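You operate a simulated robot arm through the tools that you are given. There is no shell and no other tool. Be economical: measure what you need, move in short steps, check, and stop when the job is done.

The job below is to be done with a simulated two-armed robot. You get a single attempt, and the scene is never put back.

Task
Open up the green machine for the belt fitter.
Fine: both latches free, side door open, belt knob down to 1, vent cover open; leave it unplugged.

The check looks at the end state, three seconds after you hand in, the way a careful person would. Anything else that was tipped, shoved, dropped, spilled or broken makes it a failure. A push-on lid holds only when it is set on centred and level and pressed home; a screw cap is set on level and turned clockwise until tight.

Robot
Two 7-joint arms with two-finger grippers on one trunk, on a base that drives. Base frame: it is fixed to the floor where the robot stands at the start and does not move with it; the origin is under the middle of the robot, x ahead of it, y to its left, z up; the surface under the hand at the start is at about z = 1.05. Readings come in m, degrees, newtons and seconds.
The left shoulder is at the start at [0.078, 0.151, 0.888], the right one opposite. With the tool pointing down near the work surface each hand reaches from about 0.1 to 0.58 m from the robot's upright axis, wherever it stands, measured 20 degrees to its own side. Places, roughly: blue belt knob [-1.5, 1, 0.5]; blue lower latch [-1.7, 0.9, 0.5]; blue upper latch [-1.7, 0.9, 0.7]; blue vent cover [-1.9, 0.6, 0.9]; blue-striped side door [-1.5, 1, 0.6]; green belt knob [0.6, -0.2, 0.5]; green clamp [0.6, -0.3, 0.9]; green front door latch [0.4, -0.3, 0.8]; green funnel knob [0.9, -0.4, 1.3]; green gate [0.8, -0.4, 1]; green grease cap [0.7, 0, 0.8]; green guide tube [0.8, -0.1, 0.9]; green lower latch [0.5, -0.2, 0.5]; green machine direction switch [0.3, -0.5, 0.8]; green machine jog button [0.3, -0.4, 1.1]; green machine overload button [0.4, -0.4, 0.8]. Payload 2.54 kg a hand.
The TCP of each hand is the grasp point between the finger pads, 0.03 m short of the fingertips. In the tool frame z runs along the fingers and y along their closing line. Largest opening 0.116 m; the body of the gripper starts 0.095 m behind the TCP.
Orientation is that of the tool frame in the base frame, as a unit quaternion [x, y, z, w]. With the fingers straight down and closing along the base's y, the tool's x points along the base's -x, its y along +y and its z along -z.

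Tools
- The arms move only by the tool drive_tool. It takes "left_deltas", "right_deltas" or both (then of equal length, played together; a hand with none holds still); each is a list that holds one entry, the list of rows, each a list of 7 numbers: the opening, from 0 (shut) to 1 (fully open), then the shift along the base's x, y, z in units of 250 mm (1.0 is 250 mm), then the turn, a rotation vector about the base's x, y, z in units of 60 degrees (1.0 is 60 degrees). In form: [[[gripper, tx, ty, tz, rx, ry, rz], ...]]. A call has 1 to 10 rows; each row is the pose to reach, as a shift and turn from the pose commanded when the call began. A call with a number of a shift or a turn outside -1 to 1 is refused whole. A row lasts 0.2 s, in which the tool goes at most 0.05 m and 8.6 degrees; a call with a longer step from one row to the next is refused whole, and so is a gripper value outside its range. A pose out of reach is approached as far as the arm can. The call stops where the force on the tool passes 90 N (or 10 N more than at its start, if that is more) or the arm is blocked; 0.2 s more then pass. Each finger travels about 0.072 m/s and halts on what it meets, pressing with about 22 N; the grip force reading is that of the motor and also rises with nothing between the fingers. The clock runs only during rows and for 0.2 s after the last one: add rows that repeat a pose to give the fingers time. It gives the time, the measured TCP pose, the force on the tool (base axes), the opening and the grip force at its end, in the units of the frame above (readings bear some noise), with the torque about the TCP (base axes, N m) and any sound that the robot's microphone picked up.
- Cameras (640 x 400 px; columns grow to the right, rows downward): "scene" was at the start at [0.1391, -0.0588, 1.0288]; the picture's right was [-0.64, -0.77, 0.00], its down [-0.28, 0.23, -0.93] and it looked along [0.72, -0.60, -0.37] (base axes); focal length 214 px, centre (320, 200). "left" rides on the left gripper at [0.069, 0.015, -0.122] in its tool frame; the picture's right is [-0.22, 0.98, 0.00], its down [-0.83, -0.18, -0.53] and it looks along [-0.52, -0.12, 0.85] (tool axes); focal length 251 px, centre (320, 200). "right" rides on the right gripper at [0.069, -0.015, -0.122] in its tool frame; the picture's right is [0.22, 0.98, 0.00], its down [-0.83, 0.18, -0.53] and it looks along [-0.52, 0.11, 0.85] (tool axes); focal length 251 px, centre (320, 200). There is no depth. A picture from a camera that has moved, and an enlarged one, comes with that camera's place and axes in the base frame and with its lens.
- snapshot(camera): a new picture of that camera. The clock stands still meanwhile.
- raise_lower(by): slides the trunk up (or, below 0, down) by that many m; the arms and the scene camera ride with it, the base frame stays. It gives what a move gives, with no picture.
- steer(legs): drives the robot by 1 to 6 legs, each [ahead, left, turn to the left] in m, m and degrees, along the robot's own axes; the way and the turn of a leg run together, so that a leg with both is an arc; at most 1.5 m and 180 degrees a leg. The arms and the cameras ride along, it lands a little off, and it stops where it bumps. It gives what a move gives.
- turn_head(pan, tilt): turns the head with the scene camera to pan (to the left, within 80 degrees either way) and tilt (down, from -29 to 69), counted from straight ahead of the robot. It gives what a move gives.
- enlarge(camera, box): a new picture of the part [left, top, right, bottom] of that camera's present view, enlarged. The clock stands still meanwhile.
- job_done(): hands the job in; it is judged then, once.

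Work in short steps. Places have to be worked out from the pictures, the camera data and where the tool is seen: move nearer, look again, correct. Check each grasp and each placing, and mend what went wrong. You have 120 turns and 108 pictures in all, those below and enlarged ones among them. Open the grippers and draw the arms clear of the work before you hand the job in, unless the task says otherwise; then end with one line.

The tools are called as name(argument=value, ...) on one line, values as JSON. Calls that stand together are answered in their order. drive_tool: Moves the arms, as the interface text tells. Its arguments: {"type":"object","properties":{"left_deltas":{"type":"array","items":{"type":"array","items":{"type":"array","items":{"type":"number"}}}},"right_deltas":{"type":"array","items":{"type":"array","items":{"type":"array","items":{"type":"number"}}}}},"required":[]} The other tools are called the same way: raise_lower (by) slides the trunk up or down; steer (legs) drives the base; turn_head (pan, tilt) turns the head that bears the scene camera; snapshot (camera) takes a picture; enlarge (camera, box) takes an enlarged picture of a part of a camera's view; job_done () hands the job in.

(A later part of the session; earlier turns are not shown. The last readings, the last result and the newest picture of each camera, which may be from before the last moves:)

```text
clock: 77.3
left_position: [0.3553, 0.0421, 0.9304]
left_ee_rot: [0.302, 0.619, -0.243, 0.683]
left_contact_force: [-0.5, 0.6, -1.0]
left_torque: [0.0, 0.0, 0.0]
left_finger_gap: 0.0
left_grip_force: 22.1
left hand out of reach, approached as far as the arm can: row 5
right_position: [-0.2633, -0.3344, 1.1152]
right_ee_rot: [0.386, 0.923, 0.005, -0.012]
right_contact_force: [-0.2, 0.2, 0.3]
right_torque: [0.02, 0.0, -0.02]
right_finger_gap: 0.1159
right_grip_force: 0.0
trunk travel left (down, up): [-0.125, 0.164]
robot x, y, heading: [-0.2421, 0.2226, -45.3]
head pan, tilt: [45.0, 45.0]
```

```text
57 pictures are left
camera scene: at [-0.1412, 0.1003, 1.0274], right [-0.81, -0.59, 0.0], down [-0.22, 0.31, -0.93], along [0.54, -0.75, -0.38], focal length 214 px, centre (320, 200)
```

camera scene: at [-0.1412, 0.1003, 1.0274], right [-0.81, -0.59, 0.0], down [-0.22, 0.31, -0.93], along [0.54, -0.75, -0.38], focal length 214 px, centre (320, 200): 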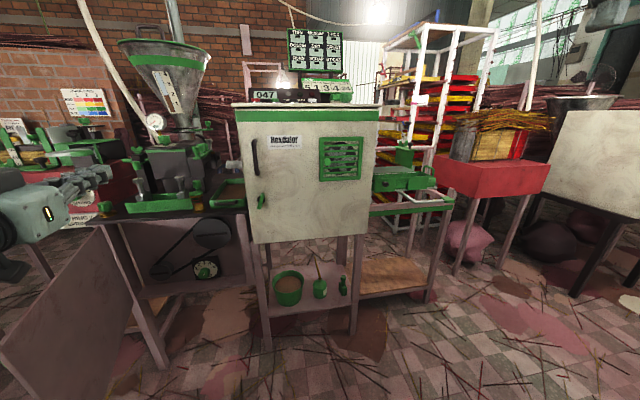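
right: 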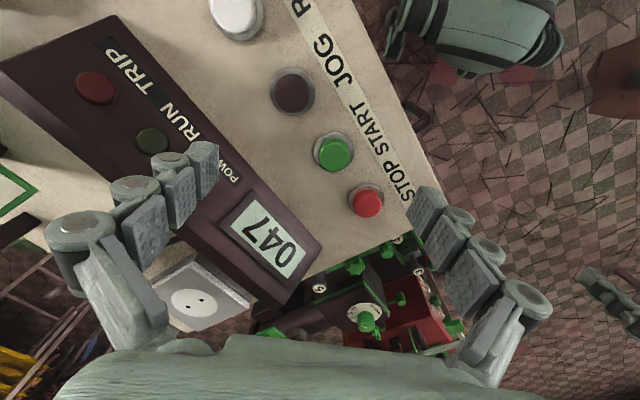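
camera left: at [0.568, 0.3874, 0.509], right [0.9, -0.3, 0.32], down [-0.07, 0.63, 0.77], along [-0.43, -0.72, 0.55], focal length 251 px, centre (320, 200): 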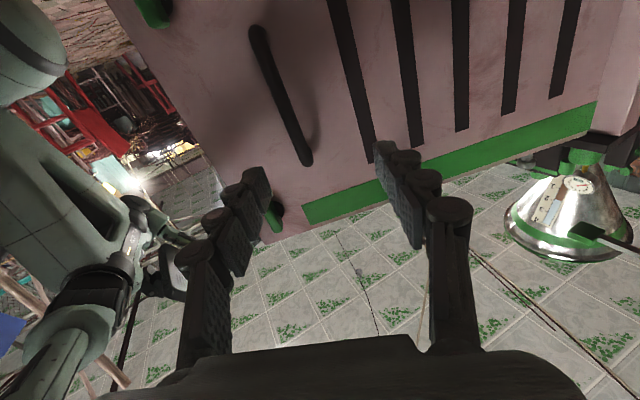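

Now I lower the trunk and the hand to inside height, right of the door.

raise_lower(by=-0.12)

drive_tool(left_deltas=[[[0, 0, 0, -0.15, 0, 0, 0], [0, 0, 0, -0.3, 0, 0, 0], [0, 0, 0, -0.45, 0, 0, 0], [0, 0, 0, -0.6, 0, 0, 0], [0, 0, 0, -0.75, 0, 0, 0], [0, 0, 0, -0.75, 0, 0, 0]]])

snapshot(camera="scene")

snapshot(camera="left")

```text
clock: 78.8
left_position: [0.3556, 0.0422, 0.8123]
left_ee_rot: [0.301, 0.62, -0.242, 0.683]
left_contact_force: [-0.2, -0.3, 0.0]
left_torque: [0.0, -0.02, 0.0]
left_finger_gap: 0.0
left_grip_force: 21.9
right_position: [-0.2638, -0.3339, 0.9957]
right_ee_rot: [0.386, 0.922, 0.005, -0.012]
right_contact_force: [0.5, -0.5, -0.4]
right_torque: [0.0, -0.02, -0.02]
right_finger_gap: 0.116
right_grip_force: 0.1
trunk travel left (down, up): [-0.005, 0.284]
robot x, y, heading: [-0.2402, 0.2212, -45.3]
head pan, tilt: [45.0, 45.0]
```

```text
clock: 80.2
left_position: [0.3552, 0.0393, 0.6207]
left_ee_rot: [0.301, 0.62, -0.241, 0.683]
left_contact_force: [0.3, -0.3, -0.3]
left_torque: [0.01, -0.01, 0.03]
left_finger_gap: 0.0
left_grip_force: 21.8
right_position: [-0.2623, -0.3336, 0.9961]
right_ee_rot: [0.385, 0.923, 0.004, -0.011]
right_contact_force: [0.4, 0.3, -0.1]
right_torque: [-0.03, -0.01, 0.01]
right_finger_gap: 0.116
right_grip_force: 0.1
trunk travel left (down, up): [-0.005, 0.284]
robot x, y, heading: [-0.2458, 0.226, -45.7]
head pan, tilt: [45.0, 45.0]
```

```text
56 pictures are left
camera scene: at [-0.141, 0.1004, 0.9073], right [-0.81, -0.59, 0.0], down [-0.22, 0.31, -0.93], along [0.54, -0.75, -0.38], focal length 214 px, centre (320, 200)
```

scene: 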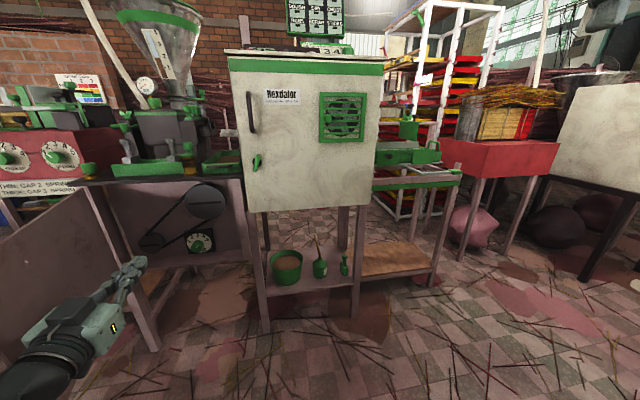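

```text
55 pictures are left
camera left: at [0.2895, 0.1386, 0.5485], right [0.66, 0.68, 0.32], down [-0.6, 0.22, 0.77], along [0.45, -0.7, 0.55], focal length 251 px, centre (320, 200)
```

left: 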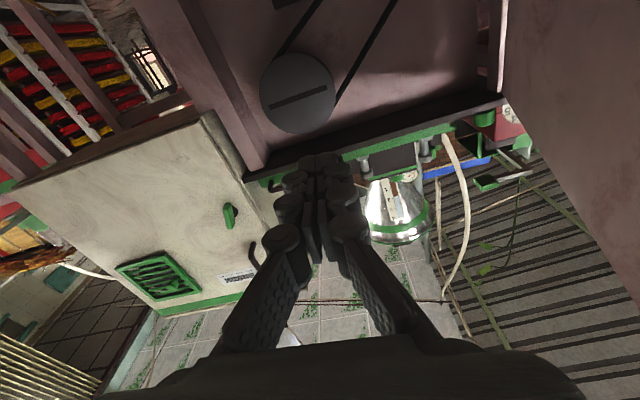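

The hand is inside the door swing. I push left ~0.16 m, in steps, to open the door further.

drive_tool(left_deltas=[[[0, 0.09, 0.09, 0, 0, 0, 0], [0, 0.18, 0.18, 0, 0, 0, 0], [0, 0.27, 0.27, 0, 0, 0, 0], [0, 0.36, 0.36, 0, 0, 0, 0], [0, 0.45, 0.45, 0, 0, 0, 0], [0, 0.45, 0.45, 0, 0, 0, 0]]])

snapshot(camera="scene")

snapshot(camera="left")

```text
clock: 81.6
left_position: [0.4661, 0.153, 0.6236]
left_ee_rot: [0.301, 0.62, -0.241, 0.683]
left_contact_force: [0.6, -0.2, -0.1]
left_torque: [-0.01, 0.0, 0.0]
left_finger_gap: 0.0
left_grip_force: 22.0
right_position: [-0.2628, -0.3347, 0.9947]
right_ee_rot: [0.386, 0.922, 0.005, -0.012]
right_contact_force: [0.6, -0.2, -0.8]
right_torque: [0.0, 0.01, 0.02]
right_finger_gap: 0.116
right_grip_force: 0.0
trunk travel left (down, up): [-0.005, 0.284]
robot x, y, heading: [-0.2435, 0.2255, -45.5]
head pan, tilt: [45.0, 45.0]
```

```text
54 pictures are left
camera scene: at [-0.1411, 0.1004, 0.9074], right [-0.81, -0.59, 0.0], down [-0.22, 0.31, -0.93], along [0.54, -0.75, -0.38], focal length 214 px, centre (320, 200)
```

scene: 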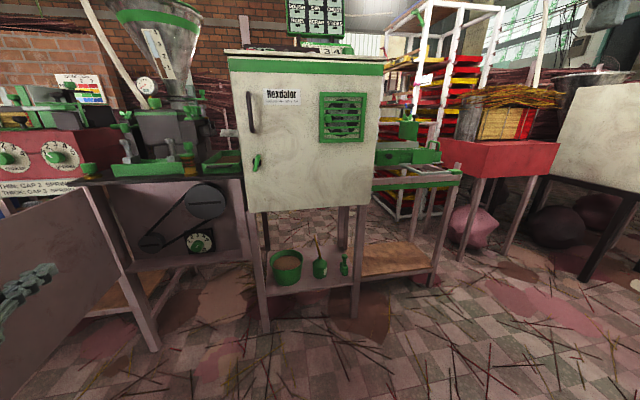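

```text
53 pictures are left
camera left: at [0.4014, 0.2523, 0.5516], right [0.66, 0.68, 0.32], down [-0.6, 0.22, 0.77], along [0.45, -0.7, 0.55], focal length 251 px, centre (320, 200)
```

left: 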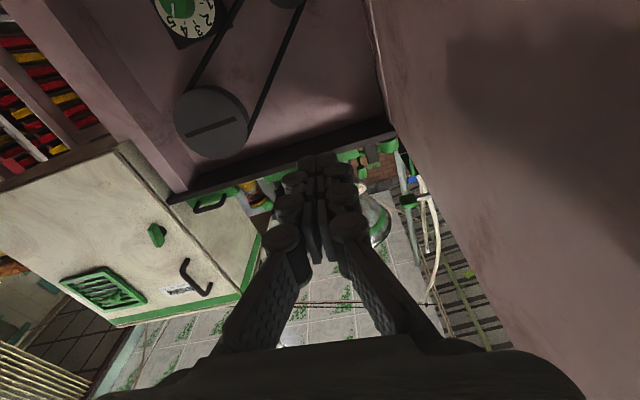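

The door yields easily. I push on another 0.13 m.

drive_tool(left_deltas=[[[0, 0.09, 0.09, 0, 0, 0, 0], [0, 0.18, 0.18, 0, 0, 0, 0], [0, 0.27, 0.27, 0, 0, 0, 0], [0, 0.36, 0.36, 0, 0, 0, 0], [0, 0.36, 0.36, 0, 0, 0, 0]]])

snapshot(camera="scene")

snapshot(camera="left")

```text
clock: 82.8
left_position: [0.5544, 0.2461, 0.6223]
left_ee_rot: [0.299, 0.622, -0.236, 0.684]
left_contact_force: [0.5, -0.2, 0.5]
left_torque: [-0.02, 0.0, -0.02]
left_finger_gap: 0.0
left_grip_force: 21.8
left hand out of reach, approached as far as the arm can: row 4
right_position: [-0.261, -0.332, 0.9961]
right_ee_rot: [0.386, 0.922, 0.005, -0.012]
right_contact_force: [-0.4, 0.1, 0.1]
right_torque: [-0.05, 0.04, 0.0]
right_finger_gap: 0.1159
right_grip_force: 0.1
trunk travel left (down, up): [-0.005, 0.284]
robot x, y, heading: [-0.243, 0.2269, -45.3]
head pan, tilt: [45.0, 45.0]
```

```text
52 pictures are left
camera scene: at [-0.1409, 0.1005, 0.9074], right [-0.81, -0.59, 0.0], down [-0.22, 0.31, -0.93], along [0.54, -0.75, -0.38], focal length 214 px, centre (320, 200)
```

scene: 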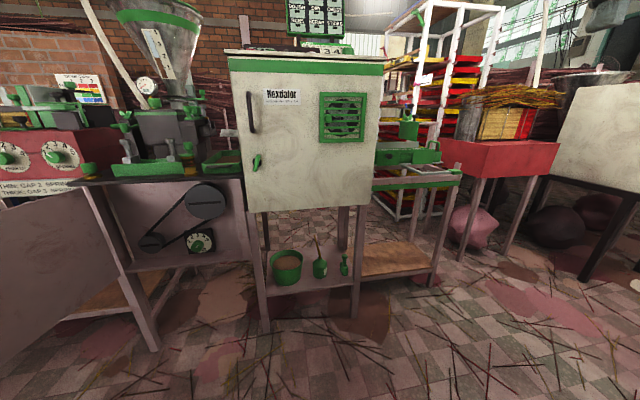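

```text
51 pictures are left
camera left: at [0.4876, 0.344, 0.5501], right [0.65, 0.68, 0.33], down [-0.6, 0.21, 0.77], along [0.46, -0.7, 0.54], focal length 251 px, centre (320, 200)
```

left: 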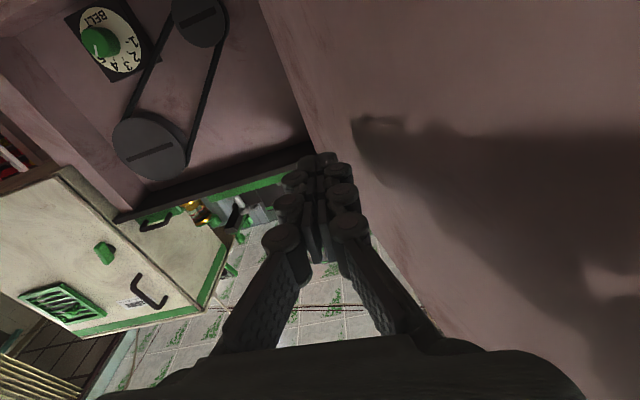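

The door is now open past 90°. Next, a close look at the belt knob.

enlarge(camera="scene", box=[160, 215, 240, 265])

enlarge(camera="left", box=[50, 0, 210, 100])

```text
8.00 times, centred on (200, 240) of scene
camera zoom: at [-0.1409, 0.1005, 0.9074], right [-0.81, -0.59, 0.0], down [-0.22, 0.31, -0.93], along [0.54, -0.75, -0.38], focal length 1716 px, centre (1280, -120)
```

zoom: 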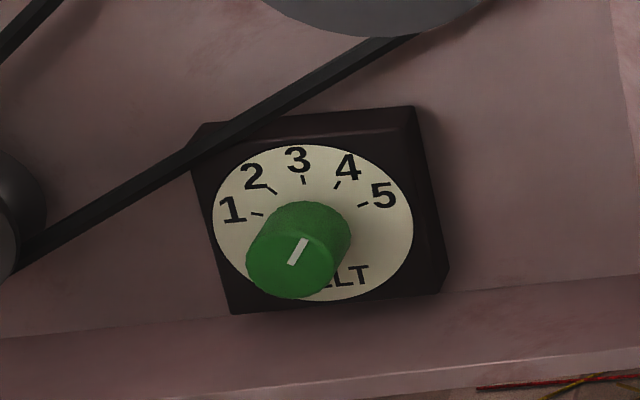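

```text
4.00 times, centred on (130, 50) of left
camera zoom: at [0.4876, 0.344, 0.5501], right [0.65, 0.68, 0.33], down [-0.6, 0.21, 0.77], along [0.46, -0.7, 0.54], focal length 1006 px, centre (1080, 800)
```

zoom: 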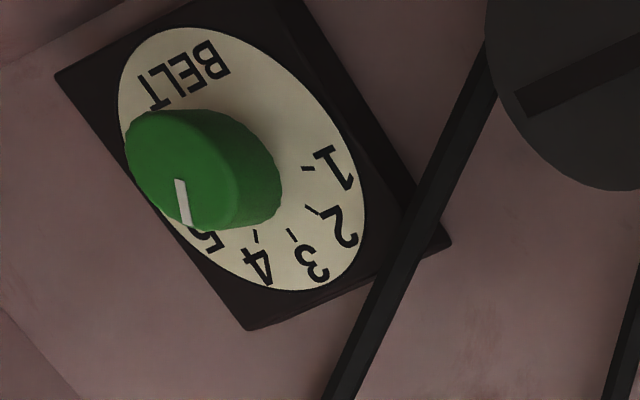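

The pointer is at 4, so the knob must turn about 105° counter-clockwise to 1. I move the hand right and down in front of the knob, estimated at (0.576,-0.159,0.469).

drive_tool(left_deltas=[[[0.2, -0.08, -0.12, -0.075, 0, 0, 0], [0.4, -0.16, -0.24, -0.15, 0, 0, 0], [0.6, -0.24, -0.37, -0.225, 0, 0, 0], [0.8, -0.31, -0.5, -0.3, 0, 0, 0], [0.8, -0.38, -0.63, -0.375, 0, 0, 0], [0.8, -0.44, -0.75, -0.45, 0, 0, 0], [0.8, -0.5, -0.87, -0.525, 0, 0, 0], [0.8, -0.538, -0.99, -0.6, 0, 0, 0], [0.8, -0.538, -0.99, -0.6, 0, 0, 0]]])

steer(legs=[[0.03, 0.03, 0]])

snapshot(camera="left")

snapshot(camera="scene")

```text
clock: 84.8
left_position: [0.4251, -0.0034, 0.4717]
left_ee_rot: [0.301, 0.62, -0.24, 0.684]
left_contact_force: [0.1, -0.6, 0.4]
left_torque: [-0.02, -0.04, 0.02]
left_finger_gap: 0.0929
left_grip_force: 0.0
right_position: [-0.2635, -0.334, 0.9952]
right_ee_rot: [0.386, 0.922, 0.005, -0.012]
right_contact_force: [-0.3, 0.2, -0.2]
right_torque: [-0.04, 0.0, -0.02]
right_finger_gap: 0.1162
right_grip_force: 0.0
trunk travel left (down, up): [-0.005, 0.284]
robot x, y, heading: [-0.2443, 0.2263, -45.7]
head pan, tilt: [45.0, 45.0]
```

```text
clock: 85.8
left_position: [0.4673, -0.004, 0.4724]
left_ee_rot: [0.301, 0.62, -0.241, 0.684]
left_contact_force: [-0.2, 0.5, 0.2]
left_torque: [0.02, -0.01, -0.01]
left_finger_gap: 0.0929
left_grip_force: 0.2
right_position: [-0.2204, -0.3343, 0.9967]
right_ee_rot: [0.385, 0.923, 0.005, -0.012]
right_contact_force: [-0.5, -0.4, 0.2]
right_torque: [0.04, 0.01, 0.0]
right_finger_gap: 0.1163
right_grip_force: 0.0
trunk travel left (down, up): [-0.005, 0.284]
robot x, y, heading: [-0.2033, 0.2203, -45.4]
head pan, tilt: [45.0, 45.0]
```

```text
48 pictures are left
camera left: at [0.4005, 0.0956, 0.4001], right [0.66, 0.68, 0.32], down [-0.6, 0.22, 0.77], along [0.45, -0.7, 0.55], focal length 251 px, centre (320, 200)
```

left: 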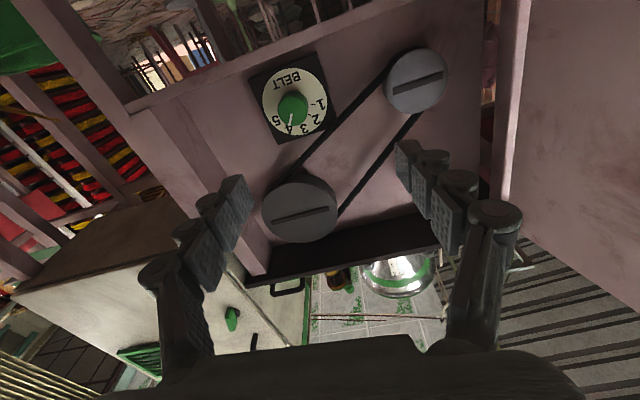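

```text
47 pictures are left
camera scene: at [-0.0989, 0.0998, 0.9074], right [-0.81, -0.59, 0.0], down [-0.22, 0.31, -0.93], along [0.54, -0.75, -0.38], focal length 214 px, centre (320, 200)
```

scene: 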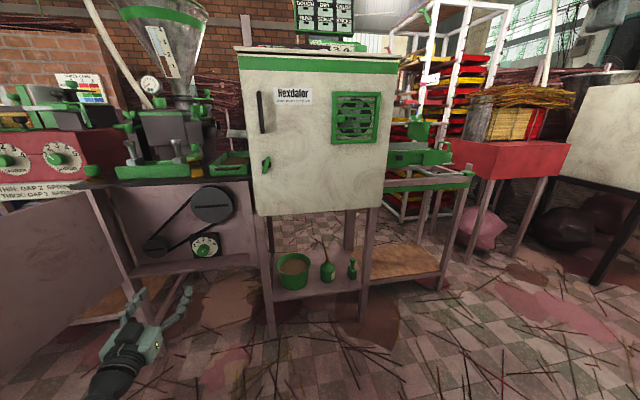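

Knob refined to depth n≈0.535, lateral 0.294, z≈0.475. I roll the hand to +90° while shifting right 3.4 cm, then drive forward 4.5 cm.

drive_tool(left_deltas=[[[0.8, -0.02, -0.02, 0, 0.1, -0.1, 0], [0.8, -0.04, -0.04, 0, 0.2, -0.2, 0], [0.8, -0.06, -0.06, 0, 0.3, -0.3, 0], [0.8, -0.08, -0.08, 0, 0.4, -0.4, 0], [0.8, -0.095, -0.095, 0, 0.5, -0.5, 0], [0.8, -0.095, -0.095, 0, 0.6, -0.6, 0], [0.8, -0.095, -0.095, 0, 0.7, -0.7, 0]]])

drive_tool(left_deltas=[[[0.8, 0, 0, 0, 0.1, -0.1, 0], [0.8, 0, 0, 0, 0.2, -0.2, 0], [0.8, 0, 0, 0, 0.3, -0.3, 0], [0.8, 0, 0, 0, 0.4, -0.4, 0], [0.8, 0, 0, 0, 0.4, -0.4, 0]]])

steer(legs=[[0.045, 0, 0]])

snapshot(camera="left")

```text
clock: 87.4
left_position: [0.4427, -0.0272, 0.4711]
left_ee_rot: [0.586, 0.383, 0.113, 0.705]
left_contact_force: [0.3, -0.5, -0.5]
left_torque: [0.0, -0.03, 0.03]
left_finger_gap: 0.093
left_grip_force: 0.1
right_position: [-0.2209, -0.3352, 0.995]
right_ee_rot: [0.386, 0.922, 0.005, -0.013]
right_contact_force: [-0.1, 0.3, 0.5]
right_torque: [0.06, -0.01, 0.01]
right_finger_gap: 0.1162
right_grip_force: 0.0
trunk travel left (down, up): [-0.005, 0.284]
robot x, y, heading: [-0.1957, 0.2232, -45.3]
head pan, tilt: [45.0, 45.0]
```

```text
clock: 88.6
left_position: [0.4425, -0.0282, 0.4721]
left_ee_rot: [0.683, 0.198, 0.307, 0.632]
left_contact_force: [0.3, 0.2, 0.5]
left_torque: [-0.01, 0.02, 0.03]
left_finger_gap: 0.0928
left_grip_force: 0.1
right_position: [-0.2206, -0.3349, 0.9936]
right_ee_rot: [0.386, 0.922, 0.005, -0.014]
right_contact_force: [0.3, 0.0, -0.1]
right_torque: [-0.01, 0.02, 0.01]
right_finger_gap: 0.1161
right_grip_force: 0.1
trunk travel left (down, up): [-0.005, 0.284]
robot x, y, heading: [-0.199, 0.2191, -45.4]
head pan, tilt: [45.0, 45.0]
```

```text
clock: 89.5
left_position: [0.4739, -0.0606, 0.4723]
left_ee_rot: [0.683, 0.197, 0.308, 0.633]
left_contact_force: [0.0, 0.1, -0.8]
left_torque: [-0.03, 0.02, -0.01]
left_finger_gap: 0.0931
left_grip_force: 0.1
right_position: [-0.1897, -0.3662, 0.9958]
right_ee_rot: [0.386, 0.922, 0.005, -0.013]
right_contact_force: [-0.5, 0.5, 0.2]
right_torque: [-0.03, -0.05, 0.01]
right_finger_gap: 0.1158
right_grip_force: 0.1
trunk travel left (down, up): [-0.005, 0.284]
robot x, y, heading: [-0.1674, 0.1904, -45.2]
head pan, tilt: [45.0, 45.0]
```

```text
46 pictures are left
camera left: at [0.4414, 0.0728, 0.5007], right [-0.27, -0.26, 0.93], down [-0.94, -0.13, -0.31], along [0.2, -0.96, -0.21], focal length 251 px, centre (320, 200)
```

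left: 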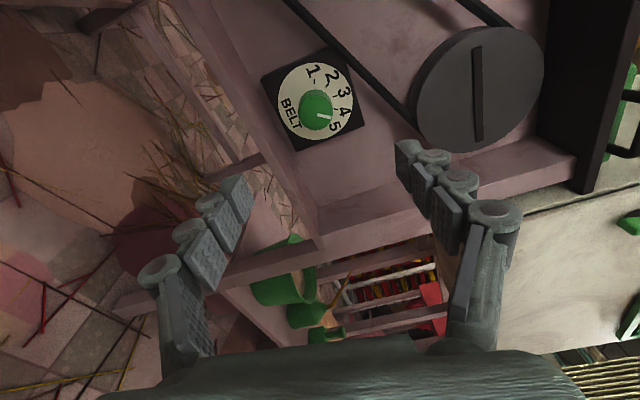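

Knob at roughly lateral 0.296, z 0.471. I narrow the fingers a bit and advance 9 cm, then check.

drive_tool(left_deltas=[[[0.65, 0.09, -0.085, 0, 0, 0, 0], [0.65, 0.18, -0.17, 0, 0, 0, 0], [0.65, 0.27, -0.25, 0, 0, 0, 0], [0.65, 0.27, -0.25, 0, 0, 0, 0]]])

snapshot(camera="left")

```text
clock: 90.5
left_position: [0.5415, -0.1264, 0.4683]
left_ee_rot: [0.682, 0.198, 0.308, 0.633]
left_contact_force: [-0.2, 0.3, -0.5]
left_torque: [0.0, -0.03, 0.0]
left_finger_gap: 0.0753
left_grip_force: 0.0
right_position: [-0.1894, -0.3664, 0.994]
right_ee_rot: [0.387, 0.922, 0.008, -0.014]
right_contact_force: [-0.1, 0.0, 0.9]
right_torque: [0.0, 0.01, -0.02]
right_finger_gap: 0.1161
right_grip_force: 0.1
trunk travel left (down, up): [-0.005, 0.284]
robot x, y, heading: [-0.1691, 0.1933, -45.5]
head pan, tilt: [45.0, 45.0]
```

```text
45 pictures are left
camera left: at [0.5105, 0.0064, 0.4981], right [-0.27, -0.26, 0.93], down [-0.94, -0.13, -0.31], along [0.2, -0.96, -0.21], focal length 251 px, centre (320, 200)
```

left: 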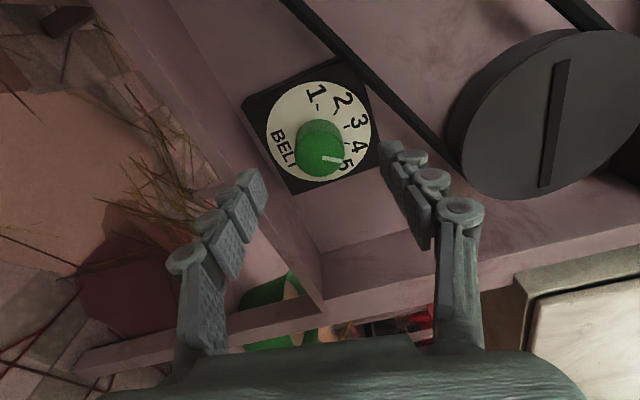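

Knob face at n≈0.525, lateral 0.2945, z 0.470 – well centred. I advance 4 cm and close on it.

drive_tool(left_deltas=[[[0.65, 0.06, -0.06, 0.008, 0, 0, 0], [0.65, 0.118, -0.11, 0.008, 0, 0, 0], [0.65, 0.118, -0.11, 0.008, 0, 0, 0], [0.4, 0.118, -0.11, 0.008, 0, 0, 0], [0.35, 0.118, -0.11, 0.008, 0, 0, 0], [0.25, 0.118, -0.11, 0.008, 0, 0, 0], [0.2, 0.118, -0.11, 0.008, 0, 0, 0], [0.2, 0.118, -0.11, 0.008, 0, 0, 0]]])

snapshot(camera="left")

```text
clock: 92.3
left_position: [0.5683, -0.1513, 0.4706]
left_ee_rot: [0.684, 0.199, 0.307, 0.631]
left_contact_force: [-1.4, 2.7, -6.8]
left_torque: [0.16, 0.15, 0.31]
left_finger_gap: 0.0336
left_grip_force: 45.0
right_position: [-0.1878, -0.3672, 0.9931]
right_ee_rot: [0.387, 0.922, 0.007, -0.016]
right_contact_force: [0.2, -0.6, 0.3]
right_torque: [0.02, -0.02, -0.02]
right_finger_gap: 0.116
right_grip_force: 0.0
trunk travel left (down, up): [-0.005, 0.284]
robot x, y, heading: [-0.1701, 0.1878, -45.3]
head pan, tilt: [45.0, 45.0]
```

```text
44 pictures are left
camera left: at [0.5372, -0.0187, 0.499], right [-0.27, -0.26, 0.93], down [-0.94, -0.13, -0.31], along [0.2, -0.96, -0.21], focal length 251 px, centre (320, 200)
```

left: 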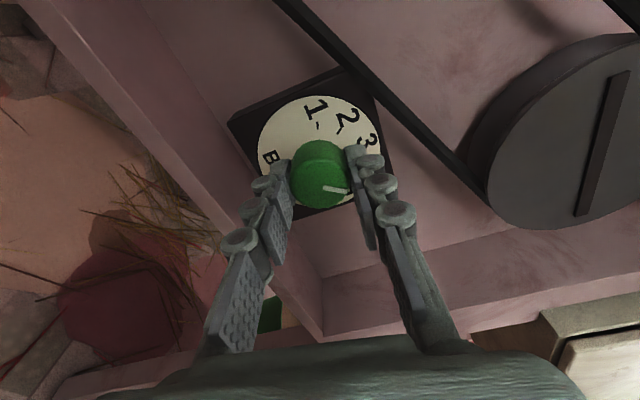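

Knob gripped (34 mm). I turn it 60° counter-clockwise.

drive_tool(left_deltas=[[[0.2, 0, 0, 0, -0.08, 0.08, 0], [0.2, 0, 0, 0, -0.16, 0.16, 0], [0.2, 0, 0, 0, -0.24, 0.24, 0], [0.2, 0, 0, 0, -0.32, 0.32, 0], [0.2, 0, 0, 0, -0.4, 0.4, 0], [0.2, 0, 0, 0, -0.48, 0.48, 0], [0.2, 0, 0, 0, -0.56, 0.56, 0], [0.2, 0, 0, 0, -0.64, 0.64, 0], [0.2, 0, 0, 0, -0.7, 0.7, 0], [0.2, 0, 0, 0, -0.7, 0.7, 0]]])

enlarge(camera="left", box=[220, 80, 420, 220])

```text
clock: 94.5
left_position: [0.5696, -0.1518, 0.4703]
left_ee_rot: [0.479, 0.503, -0.042, 0.718]
left_contact_force: [-14.5, -4.2, -17.4]
left_torque: [-0.25, -0.27, -0.25]
left_finger_gap: 0.0341
left_grip_force: 44.7
right_position: [-0.1876, -0.3681, 0.9934]
right_ee_rot: [0.387, 0.922, 0.007, -0.017]
right_contact_force: [-0.6, 0.4, 0.0]
right_torque: [-0.01, 0.01, 0.0]
right_finger_gap: 0.1159
right_grip_force: 0.1
trunk travel left (down, up): [-0.005, 0.284]
robot x, y, heading: [-0.1685, 0.1914, -45.2]
head pan, tilt: [45.0, 45.0]
```

```text
2.86 times, centred on (320, 150) of left
camera zoom: at [0.5297, -0.026, 0.4247], right [0.43, 0.43, 0.79], down [-0.87, -0.05, 0.49], along [0.26, -0.9, 0.35], focal length 718 px, centre (320, 343)
```

zoom: 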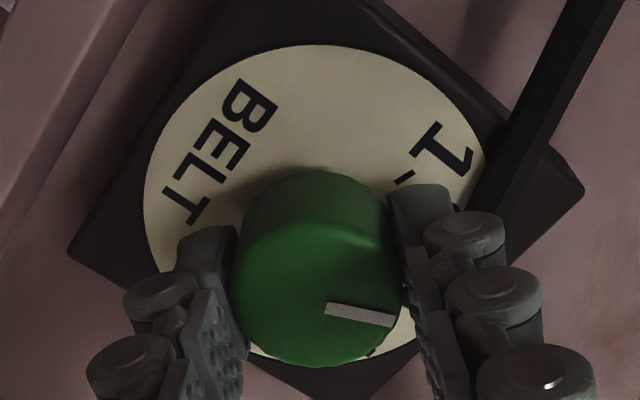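

The pointer follows the hand. By geometry ticks are ~36° apart, so total 108°; about 48° remain. I continue.

drive_tool(left_deltas=[[[0.2, 0, 0, 0, -0.08, 0.08, 0], [0.2, 0, 0, 0, -0.16, 0.16, 0], [0.2, 0, 0, 0, -0.24, 0.24, 0], [0.2, 0, 0, 0, -0.32, 0.32, 0], [0.2, 0, 0, 0, -0.4, 0.4, 0], [0.2, 0, 0, 0, -0.48, 0.48, 0], [0.2, 0, 0, 0, -0.55, 0.55, 0], [0.2, 0, 0, 0, -0.57, 0.57, 0], [0.2, 0, 0, 0, -0.57, 0.57, 0]]])

enlarge(camera="left", box=[220, 80, 420, 220])

enlarge(camera="scene", box=[160, 215, 260, 277])

```text
clock: 96.5
left_position: [0.5708, -0.1511, 0.472]
left_ee_rot: [0.218, 0.655, -0.322, 0.648]
left_contact_force: [-18.0, -3.8, -13.1]
left_torque: [0.59, 0.49, 0.16]
left_finger_gap: 0.0336
left_grip_force: 45.4
right_position: [-0.1884, -0.3687, 0.9931]
right_ee_rot: [0.386, 0.922, 0.006, -0.016]
right_contact_force: [0.0, -0.7, 1.0]
right_torque: [-0.03, 0.0, 0.0]
right_finger_gap: 0.116
right_grip_force: 0.1
trunk travel left (down, up): [-0.005, 0.284]
robot x, y, heading: [-0.1665, 0.1936, -45.5]
head pan, tilt: [45.0, 45.0]
```

```text
2.86 times, centred on (320, 150) of left
camera zoom: at [0.491, -0.0651, 0.3961], right [0.7, 0.71, 0.08], down [-0.45, 0.36, 0.82], along [0.55, -0.61, 0.57], focal length 718 px, centre (320, 343)
```

zoom: 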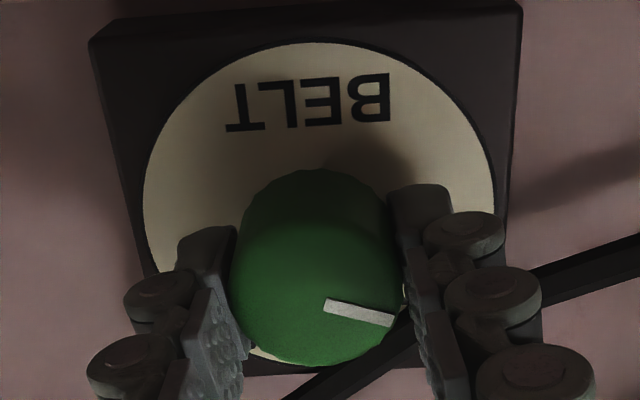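

```text
6.40 times, centred on (210, 246) of scene
camera zoom: at [-0.0661, 0.0681, 0.9065], right [-0.8, -0.59, 0.0], down [-0.23, 0.31, -0.92], along [0.55, -0.74, -0.39], focal length 1373 px, centre (1024, -94)
```

zoom: 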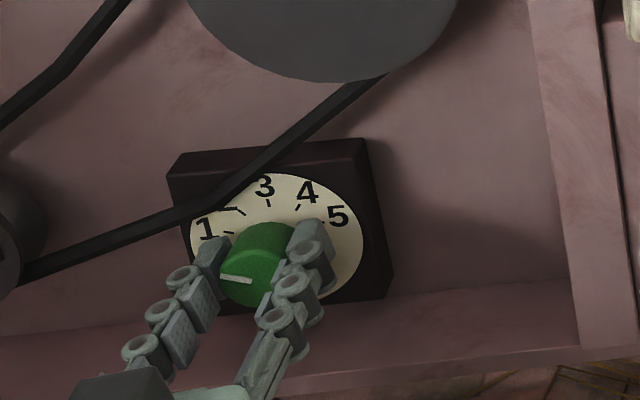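

The pointer direction now matches the tick of 1. I release, back off, and verify.

drive_tool(left_deltas=[[[0.5, 0, 0, 0, 0, 0, 0], [0.6, 0, 0, 0, 0, 0, 0], [0.6, 0, 0, 0, 0, 0, 0], [0.6, -0.1, 0.1, 0, 0, 0, 0], [0.6, -0.22, 0.22, 0, 0, 0, 0], [0.6, -0.35, 0.35, 0, 0, 0, 0], [0.6, -0.35, 0.35, 0, 0, 0, 0]]])

enlarge(camera="scene", box=[160, 215, 260, 277])

snapshot(camera="left")

```text
clock: 98.1
left_position: [0.4837, -0.0629, 0.4731]
left_ee_rot: [0.216, 0.654, -0.321, 0.65]
left_contact_force: [0.5, -0.2, -0.4]
left_torque: [0.02, -0.01, 0.01]
left_finger_gap: 0.0694
left_grip_force: 0.0
right_position: [-0.1891, -0.3668, 0.9932]
right_ee_rot: [0.387, 0.922, 0.005, -0.015]
right_contact_force: [0.0, 0.4, 0.1]
right_torque: [0.0, -0.04, 0.0]
right_finger_gap: 0.1162
right_grip_force: 0.1
trunk travel left (down, up): [-0.005, 0.284]
robot x, y, heading: [-0.1679, 0.1918, -45.4]
head pan, tilt: [45.0, 45.0]
```

```text
6.40 times, centred on (210, 246) of scene
camera zoom: at [-0.0668, 0.0687, 0.9068], right [-0.8, -0.59, 0.0], down [-0.23, 0.31, -0.92], along [0.55, -0.74, -0.39], focal length 1373 px, centre (1024, -94)
```

zoom: 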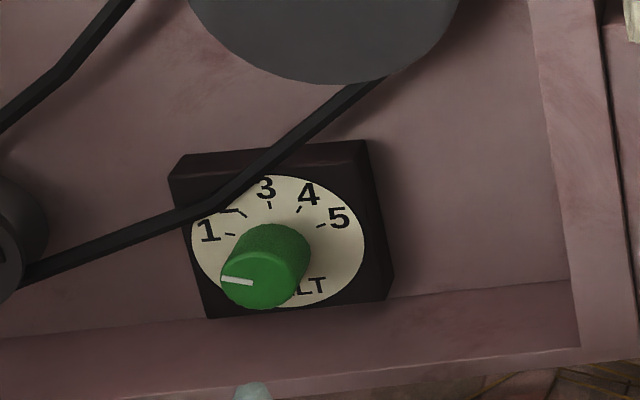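

```text
39 pictures are left
camera left: at [0.4056, 0.0229, 0.3977], right [0.7, 0.71, 0.08], down [-0.46, 0.36, 0.81], along [0.55, -0.6, 0.57], focal length 251 px, centre (320, 200)
```

left: 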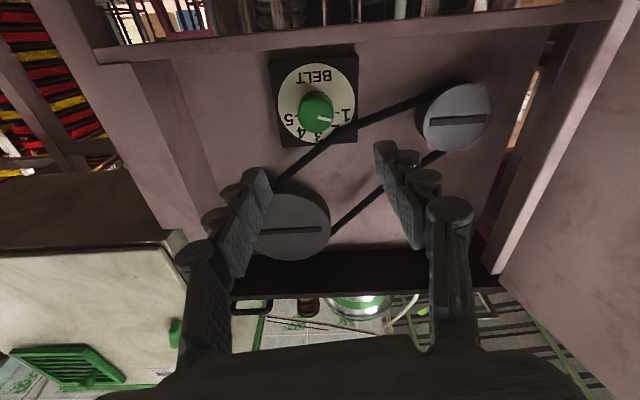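

The pointer stands on 1. Now the vent cover: I enlarge it in the head camera.

enlarge(camera="scene", box=[310, 70, 430, 160])

snapshot(camera="scene")

```text
4.44 times, centred on (370, 115) of scene
camera zoom: at [-0.0668, 0.0687, 0.9068], right [-0.8, -0.59, 0.0], down [-0.23, 0.31, -0.92], along [0.55, -0.74, -0.39], focal length 953 px, centre (98, 578)
```

zoom: 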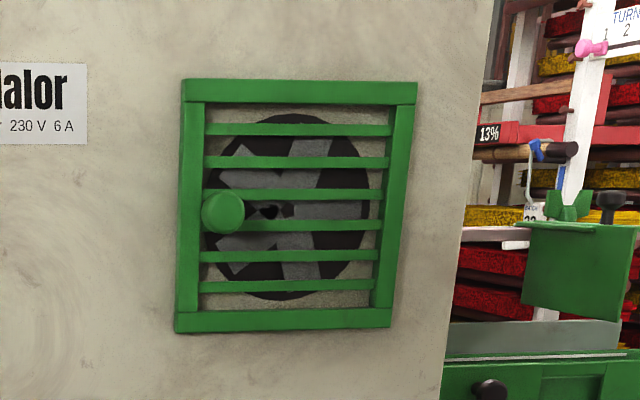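

```text
37 pictures are left
camera scene: at [-0.0668, 0.0687, 0.9068], right [-0.8, -0.59, 0.0], down [-0.23, 0.31, -0.92], along [0.55, -0.74, -0.39], focal length 214 px, centre (320, 200)
```

scene: 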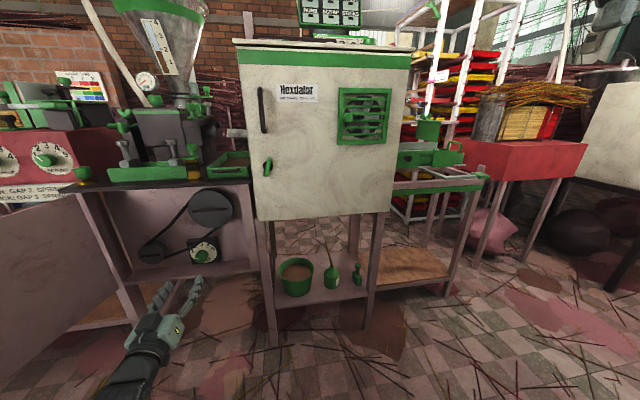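

The vent cover has a round knob on its left side (≈ lateral -0.15, z 0.887), hinged on the right. I pitch the right hand to horizontal and bring it in front of the cover.

drive_tool(right_deltas=[[[1, 0.12, 0, -0.03, -0.088, -0.088, 0], [1, 0.24, 0, -0.06, -0.177, -0.177, 0], [1, 0.36, 0, -0.09, -0.265, -0.265, 0], [1, 0.48, 0, -0.12, -0.354, -0.354, 0], [1, 0.6, 0, -0.15, -0.442, -0.442, 0], [1, 0.72, 0, -0.18, -0.53, -0.53, 0], [1, 0.84, 0, -0.22, -0.619, -0.619, 0], [1, 0.96, 0, -0.25, -0.7, -0.7, 0]]])

drive_tool(right_deltas=[[[0.6, 0.03, 0, -0.05, -0.088, -0.088, 0], [0.5, 0.08, 0, -0.1, -0.177, -0.177, 0], [0.5, 0.12, 0, -0.15, -0.265, -0.265, 0], [0.5, 0.147, -0.02, -0.18, -0.36, -0.36, 0], [0.5, 0.147, -0.02, -0.18, -0.36, -0.36, 0]]])

snapshot(camera="right")

snapshot(camera="scene")

```text
clock: 99.9
left_position: [0.485, -0.0633, 0.4734]
left_ee_rot: [0.217, 0.654, -0.322, 0.65]
left_contact_force: [-0.3, -0.3, -0.3]
left_torque: [-0.03, 0.01, 0.03]
left_finger_gap: 0.0696
left_grip_force: 0.1
right_position: [0.0738, -0.4484, 0.9322]
right_ee_rot: [0.339, 0.807, -0.184, 0.448]
right_contact_force: [-0.5, -0.8, 0.2]
right_torque: [-0.01, -0.03, 0.0]
right_finger_gap: 0.116
right_grip_force: 0.0
right hand out of reach, approached as far as the arm can: row 2, 3, 4, 5, 6, 7, 8
trunk travel left (down, up): [-0.005, 0.284]
robot x, y, heading: [-0.1712, 0.192, -45.3]
head pan, tilt: [45.0, 45.0]
```

```text
clock: 101.1
left_position: [0.4851, -0.0636, 0.4733]
left_ee_rot: [0.217, 0.654, -0.322, 0.65]
left_contact_force: [0.2, -0.5, -0.1]
left_torque: [0.0, 0.02, -0.02]
left_finger_gap: 0.0697
left_grip_force: 0.0
right_position: [0.0952, -0.454, 0.9023]
right_ee_rot: [0.302, 0.703, -0.259, 0.59]
right_contact_force: [-0.2, -0.3, -1.0]
right_torque: [0.04, 0.0, 0.0]
right_finger_gap: 0.058
right_grip_force: 0.1
right hand out of reach, approached as far as the arm can: row 3, 4, 5
trunk travel left (down, up): [-0.005, 0.284]
robot x, y, heading: [-0.1707, 0.1928, -45.1]
head pan, tilt: [45.0, 45.0]
```

```text
36 pictures are left
camera right: at [-0.0069, -0.3703, 0.8545], right [0.69, 0.69, -0.22], down [-0.12, 0.41, 0.9], along [0.71, -0.6, 0.37], focal length 251 px, centre (320, 200)
```

right: 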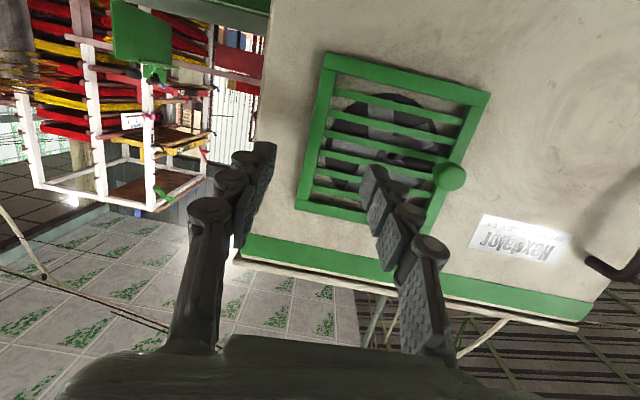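

```text
35 pictures are left
camera scene: at [-0.0405, 0.1427, 0.8724], right [-0.01, -1.0, 0.0], down [-0.71, 0.01, -0.71], along [0.71, -0.01, -0.71], focal length 214 px, centre (320, 200)
```

scene: 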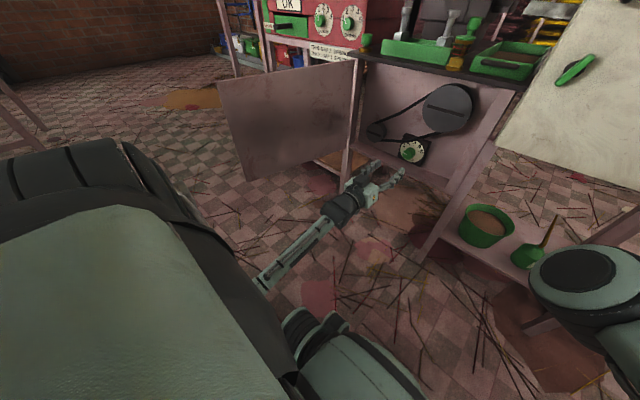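

The head camera had been hindered by the raised right arm and now follows. I back the base off 0.1 m for the right arm's sake and aim the head at the vent.

steer(legs=[[-0.1, 0, 0]])

turn_head(pan=-10, tilt=15)

drive_tool(right_deltas=[[[0.5, 0.04, 0.04, -0.02, -0.05, -0.05, 0], [0.5, 0.08, 0.08, -0.04, -0.09, -0.09, 0], [0.5, 0.13, 0.13, -0.06, -0.12, -0.12, 0], [0.5, 0.18, 0.18, -0.06, -0.12, -0.12, 0], [0.5, 0.18, 0.18, -0.06, -0.12, -0.12, 0]]])

snapshot(camera="scene")

snapshot(camera="right")

```text
clock: 102.3
left_position: [0.4322, -0.0095, 0.4734]
left_ee_rot: [0.218, 0.653, -0.322, 0.65]
left_contact_force: [0.5, -0.1, 0.0]
left_torque: [-0.03, -0.04, 0.03]
left_finger_gap: 0.0697
left_grip_force: 0.1
right_position: [0.04, -0.4018, 0.9029]
right_ee_rot: [0.304, 0.701, -0.262, 0.59]
right_contact_force: [-0.4, -0.4, 0.1]
right_torque: [-0.03, -0.01, -0.02]
right_finger_gap: 0.058
right_grip_force: 0.0
trunk travel left (down, up): [-0.005, 0.284]
robot x, y, heading: [-0.2231, 0.2436, -45.6]
head pan, tilt: [45.0, 45.0]
stopped in leg 1: the robot was blocked; the commanded pose is now the measured one
```

```text
clock: 103.5
left_position: [0.4321, -0.0103, 0.4745]
left_ee_rot: [0.217, 0.654, -0.322, 0.65]
left_contact_force: [0.1, -0.7, 0.0]
left_torque: [0.02, -0.03, 0.0]
left_finger_gap: 0.0696
left_grip_force: 0.1
right_position: [0.0406, -0.4035, 0.9043]
right_ee_rot: [0.304, 0.701, -0.262, 0.59]
right_contact_force: [0.6, -0.4, 0.2]
right_torque: [-0.05, -0.02, 0.01]
right_finger_gap: 0.0581
right_grip_force: 0.1
trunk travel left (down, up): [-0.005, 0.284]
robot x, y, heading: [-0.2205, 0.2418, -45.4]
head pan, tilt: [-10.0, 15.0]
```

```text
clock: 104.7
left_position: [0.4305, -0.0106, 0.4737]
left_ee_rot: [0.217, 0.654, -0.322, 0.65]
left_contact_force: [-0.2, -0.8, 0.3]
left_torque: [0.0, -0.01, 0.02]
left_finger_gap: 0.0695
left_grip_force: 0.1
right_position: [0.0317, -0.4021, 0.9084]
right_ee_rot: [0.307, 0.691, -0.271, 0.596]
right_contact_force: [0.2, -0.1, 0.9]
right_torque: [-0.05, -0.03, 0.01]
right_finger_gap: 0.0581
right_grip_force: 0.0
right hand out of reach, approached as far as the arm can: row 1, 2, 3, 4, 5
trunk travel left (down, up): [-0.005, 0.284]
robot x, y, heading: [-0.2222, 0.2453, -45.6]
head pan, tilt: [-10.0, 15.0]
```

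```text
34 pictures are left
camera scene: at [-0.1218, 0.1192, 0.9193], right [-0.82, -0.57, 0.0], down [-0.15, 0.21, -0.97], along [0.55, -0.8, -0.26], focal length 214 px, centre (320, 200)
```

scene: 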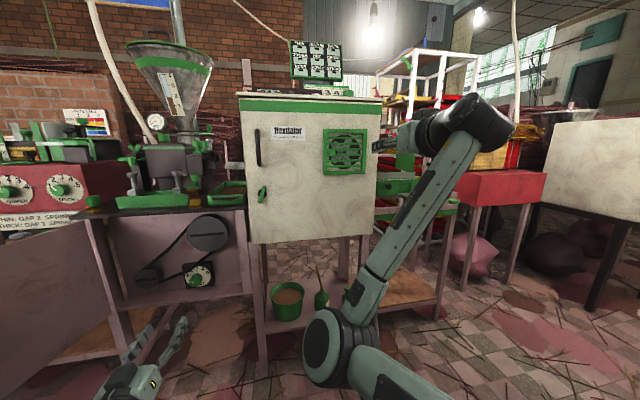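

```text
33 pictures are left
camera right: at [-0.0672, -0.3163, 0.857], right [0.71, 0.67, -0.22], down [-0.13, 0.43, 0.89], along [0.69, -0.6, 0.4], focal length 251 px, centre (320, 200)
```

right: 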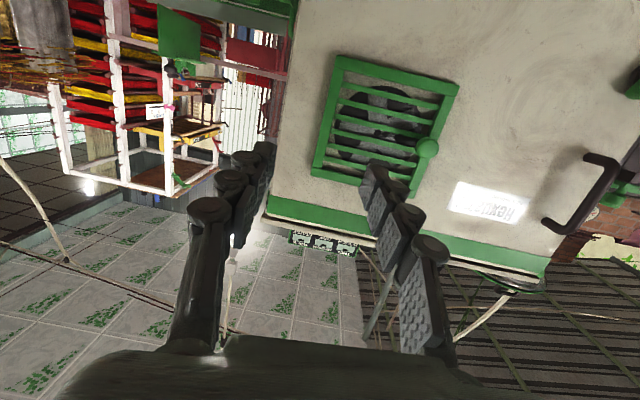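

The right arm is in an awkward elbow-out posture, and the base was blocked going back. I check my left side and the door before further moves.

turn_head(pan=50, tilt=40)

snapshot(camera="scene")

```text
clock: 106.0
left_position: [0.4315, -0.0104, 0.4728]
left_ee_rot: [0.217, 0.653, -0.323, 0.649]
left_contact_force: [-0.6, 1.0, -0.1]
left_torque: [0.0, 0.02, 0.01]
left_finger_gap: 0.0697
left_grip_force: 0.0
right_position: [0.0311, -0.4032, 0.9085]
right_ee_rot: [0.305, 0.691, -0.27, 0.597]
right_contact_force: [-0.9, 0.1, 0.5]
right_torque: [0.02, 0.03, 0.03]
right_finger_gap: 0.0581
right_grip_force: 0.1
trunk travel left (down, up): [-0.005, 0.284]
robot x, y, heading: [-0.225, 0.2447, -45.3]
head pan, tilt: [50.0, 40.0]
```

```text
32 pictures are left
camera scene: at [-0.0899, 0.2028, 0.8797], right [0.08, -1.0, 0.0], down [-0.64, -0.05, -0.77], along [0.76, 0.06, -0.64], focal length 214 px, centre (320, 200)
```

scene: 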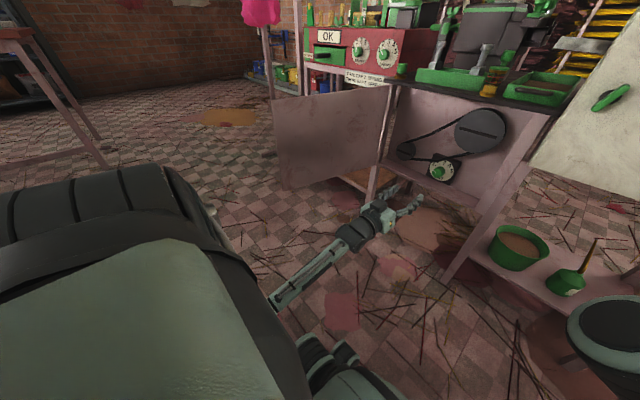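

The left side is clear and the door is wide open. I now try extending the right hand forward and a bit left, leveling it.

drive_tool(right_deltas=[[[0.5, 0.08, -0.05, -0.02, -0.03, -0.03, 0], [0.5, 0.16, -0.1, -0.04, -0.06, -0.06, 0], [0.5, 0.24, -0.14, -0.06, -0.09, -0.09, 0], [0.5, 0.32, -0.16, -0.08, -0.12, -0.12, 0], [0.5, 0.38, -0.16, -0.08, -0.12, -0.12, 0], [0.5, 0.38, -0.16, -0.08, -0.12, -0.12, 0]]])

snapshot(camera="right")

```text
clock: 107.4
left_position: [0.4322, -0.0096, 0.4722]
left_ee_rot: [0.217, 0.654, -0.322, 0.65]
left_contact_force: [0.0, 0.6, 0.0]
left_torque: [0.03, -0.02, 0.01]
left_finger_gap: 0.0696
left_grip_force: 0.1
right_position: [0.0311, -0.4237, 0.9154]
right_ee_rot: [0.311, 0.682, -0.28, 0.6]
right_contact_force: [0.3, 0.1, -0.3]
right_torque: [-0.02, 0.0, -0.01]
right_finger_gap: 0.0578
right_grip_force: 0.1
right hand out of reach, approached as far as the arm can: row 1, 2, 3, 4, 5, 6
trunk travel left (down, up): [-0.005, 0.284]
robot x, y, heading: [-0.219, 0.2449, -45.4]
head pan, tilt: [50.0, 40.0]
```

```text
31 pictures are left
camera right: at [-0.0654, -0.3369, 0.8616], right [0.72, 0.65, -0.22], down [-0.13, 0.45, 0.88], along [0.68, -0.61, 0.41], focal length 251 px, centre (320, 200)
```

right: 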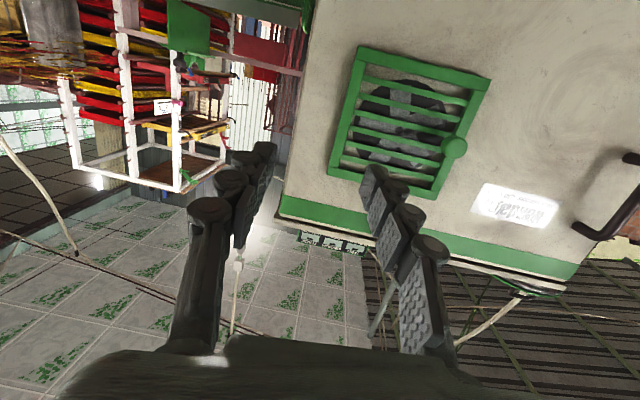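

The right arm's posture limits it. I reset it: pitch back to tool-down nearer the body, then approach again in a stretch-forward way.

drive_tool(right_deltas=[[[0.5, -0.055, 0.09, 0.04, 0.088, 0.088, 0], [0.5, -0.11, 0.18, 0.08, 0.177, 0.177, 0], [0.5, -0.165, 0.27, 0.12, 0.265, 0.265, 0], [0.5, -0.22, 0.36, 0.16, 0.354, 0.354, 0], [0.5, -0.275, 0.44, 0.2, 0.442, 0.442, 0], [0.5, -0.33, 0.53, 0.24, 0.53, 0.53, 0], [0.5, -0.385, 0.62, 0.28, 0.619, 0.619, 0], [0.5, -0.436, 0.704, 0.32, 0.7, 0.7, 0], [0.5, -0.436, 0.704, 0.32, 0.7, 0.7, 0]]])

drive_tool(right_deltas=[[[0.5, 0, 0, 0, 0.09, 0.09, 0], [0.5, 0, 0, 0, 0.18, 0.18, 0], [0.5, 0, 0, 0, 0.24, 0.24, 0], [0.5, 0, 0, 0, 0.24, 0.24, 0]]])

turn_head(pan=-30, tilt=20)

snapshot(camera="scene")

```text
clock: 109.4
left_position: [0.4318, -0.0092, 0.4732]
left_ee_rot: [0.218, 0.653, -0.323, 0.649]
left_contact_force: [-0.5, 0.6, 0.7]
left_torque: [0.01, 0.02, 0.02]
left_finger_gap: 0.0697
left_grip_force: 0.1
right_position: [-0.1152, -0.3401, 1.0405]
right_ee_rot: [0.382, 0.9, -0.114, 0.174]
right_contact_force: [-0.9, 0.3, -0.3]
right_torque: [-0.05, -0.07, 0.01]
right_finger_gap: 0.0584
right_grip_force: 0.1
right hand out of reach, approached as far as the arm can: row 3, 4, 5, 6, 7, 8, 9
trunk travel left (down, up): [-0.005, 0.284]
robot x, y, heading: [-0.2236, 0.2436, -45.6]
head pan, tilt: [50.0, 40.0]
```

```text
clock: 110.4
left_position: [0.4321, -0.0111, 0.4736]
left_ee_rot: [0.217, 0.653, -0.322, 0.65]
left_contact_force: [-0.6, 0.2, -0.1]
left_torque: [0.01, 0.03, 0.02]
left_finger_gap: 0.0696
left_grip_force: 0.2
right_position: [-0.1176, -0.345, 1.0435]
right_ee_rot: [0.385, 0.922, -0.048, 0.012]
right_contact_force: [-0.3, 0.3, 0.2]
right_torque: [0.0, -0.02, 0.01]
right_finger_gap: 0.0579
right_grip_force: 0.0
trunk travel left (down, up): [-0.005, 0.284]
robot x, y, heading: [-0.2214, 0.2445, -45.6]
head pan, tilt: [50.0, 40.0]
```

```text
clock: 112.0
left_position: [0.4325, -0.0118, 0.4732]
left_ee_rot: [0.217, 0.654, -0.321, 0.65]
left_contact_force: [0.0, 0.5, 0.2]
left_torque: [0.0, -0.02, -0.01]
left_finger_gap: 0.0695
left_grip_force: 0.1
right_position: [-0.116, -0.3446, 1.0429]
right_ee_rot: [0.384, 0.922, -0.048, 0.012]
right_contact_force: [0.5, 0.1, 0.3]
right_torque: [-0.03, -0.03, 0.01]
right_finger_gap: 0.0583
right_grip_force: 0.1
trunk travel left (down, up): [-0.005, 0.284]
robot x, y, heading: [-0.2229, 0.2441, -45.5]
head pan, tilt: [-30.0, 20.0]
```

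```text
30 pictures are left
camera scene: at [-0.1513, 0.106, 0.9111], right [-0.97, -0.25, 0.0], down [-0.09, 0.33, -0.94], along [0.24, -0.91, -0.34], focal length 214 px, centre (320, 200)
```

scene: 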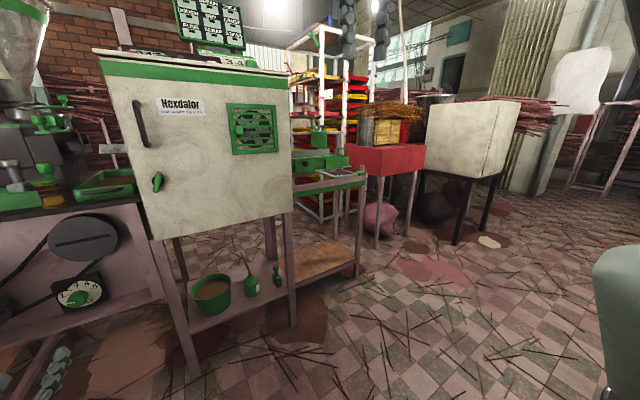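

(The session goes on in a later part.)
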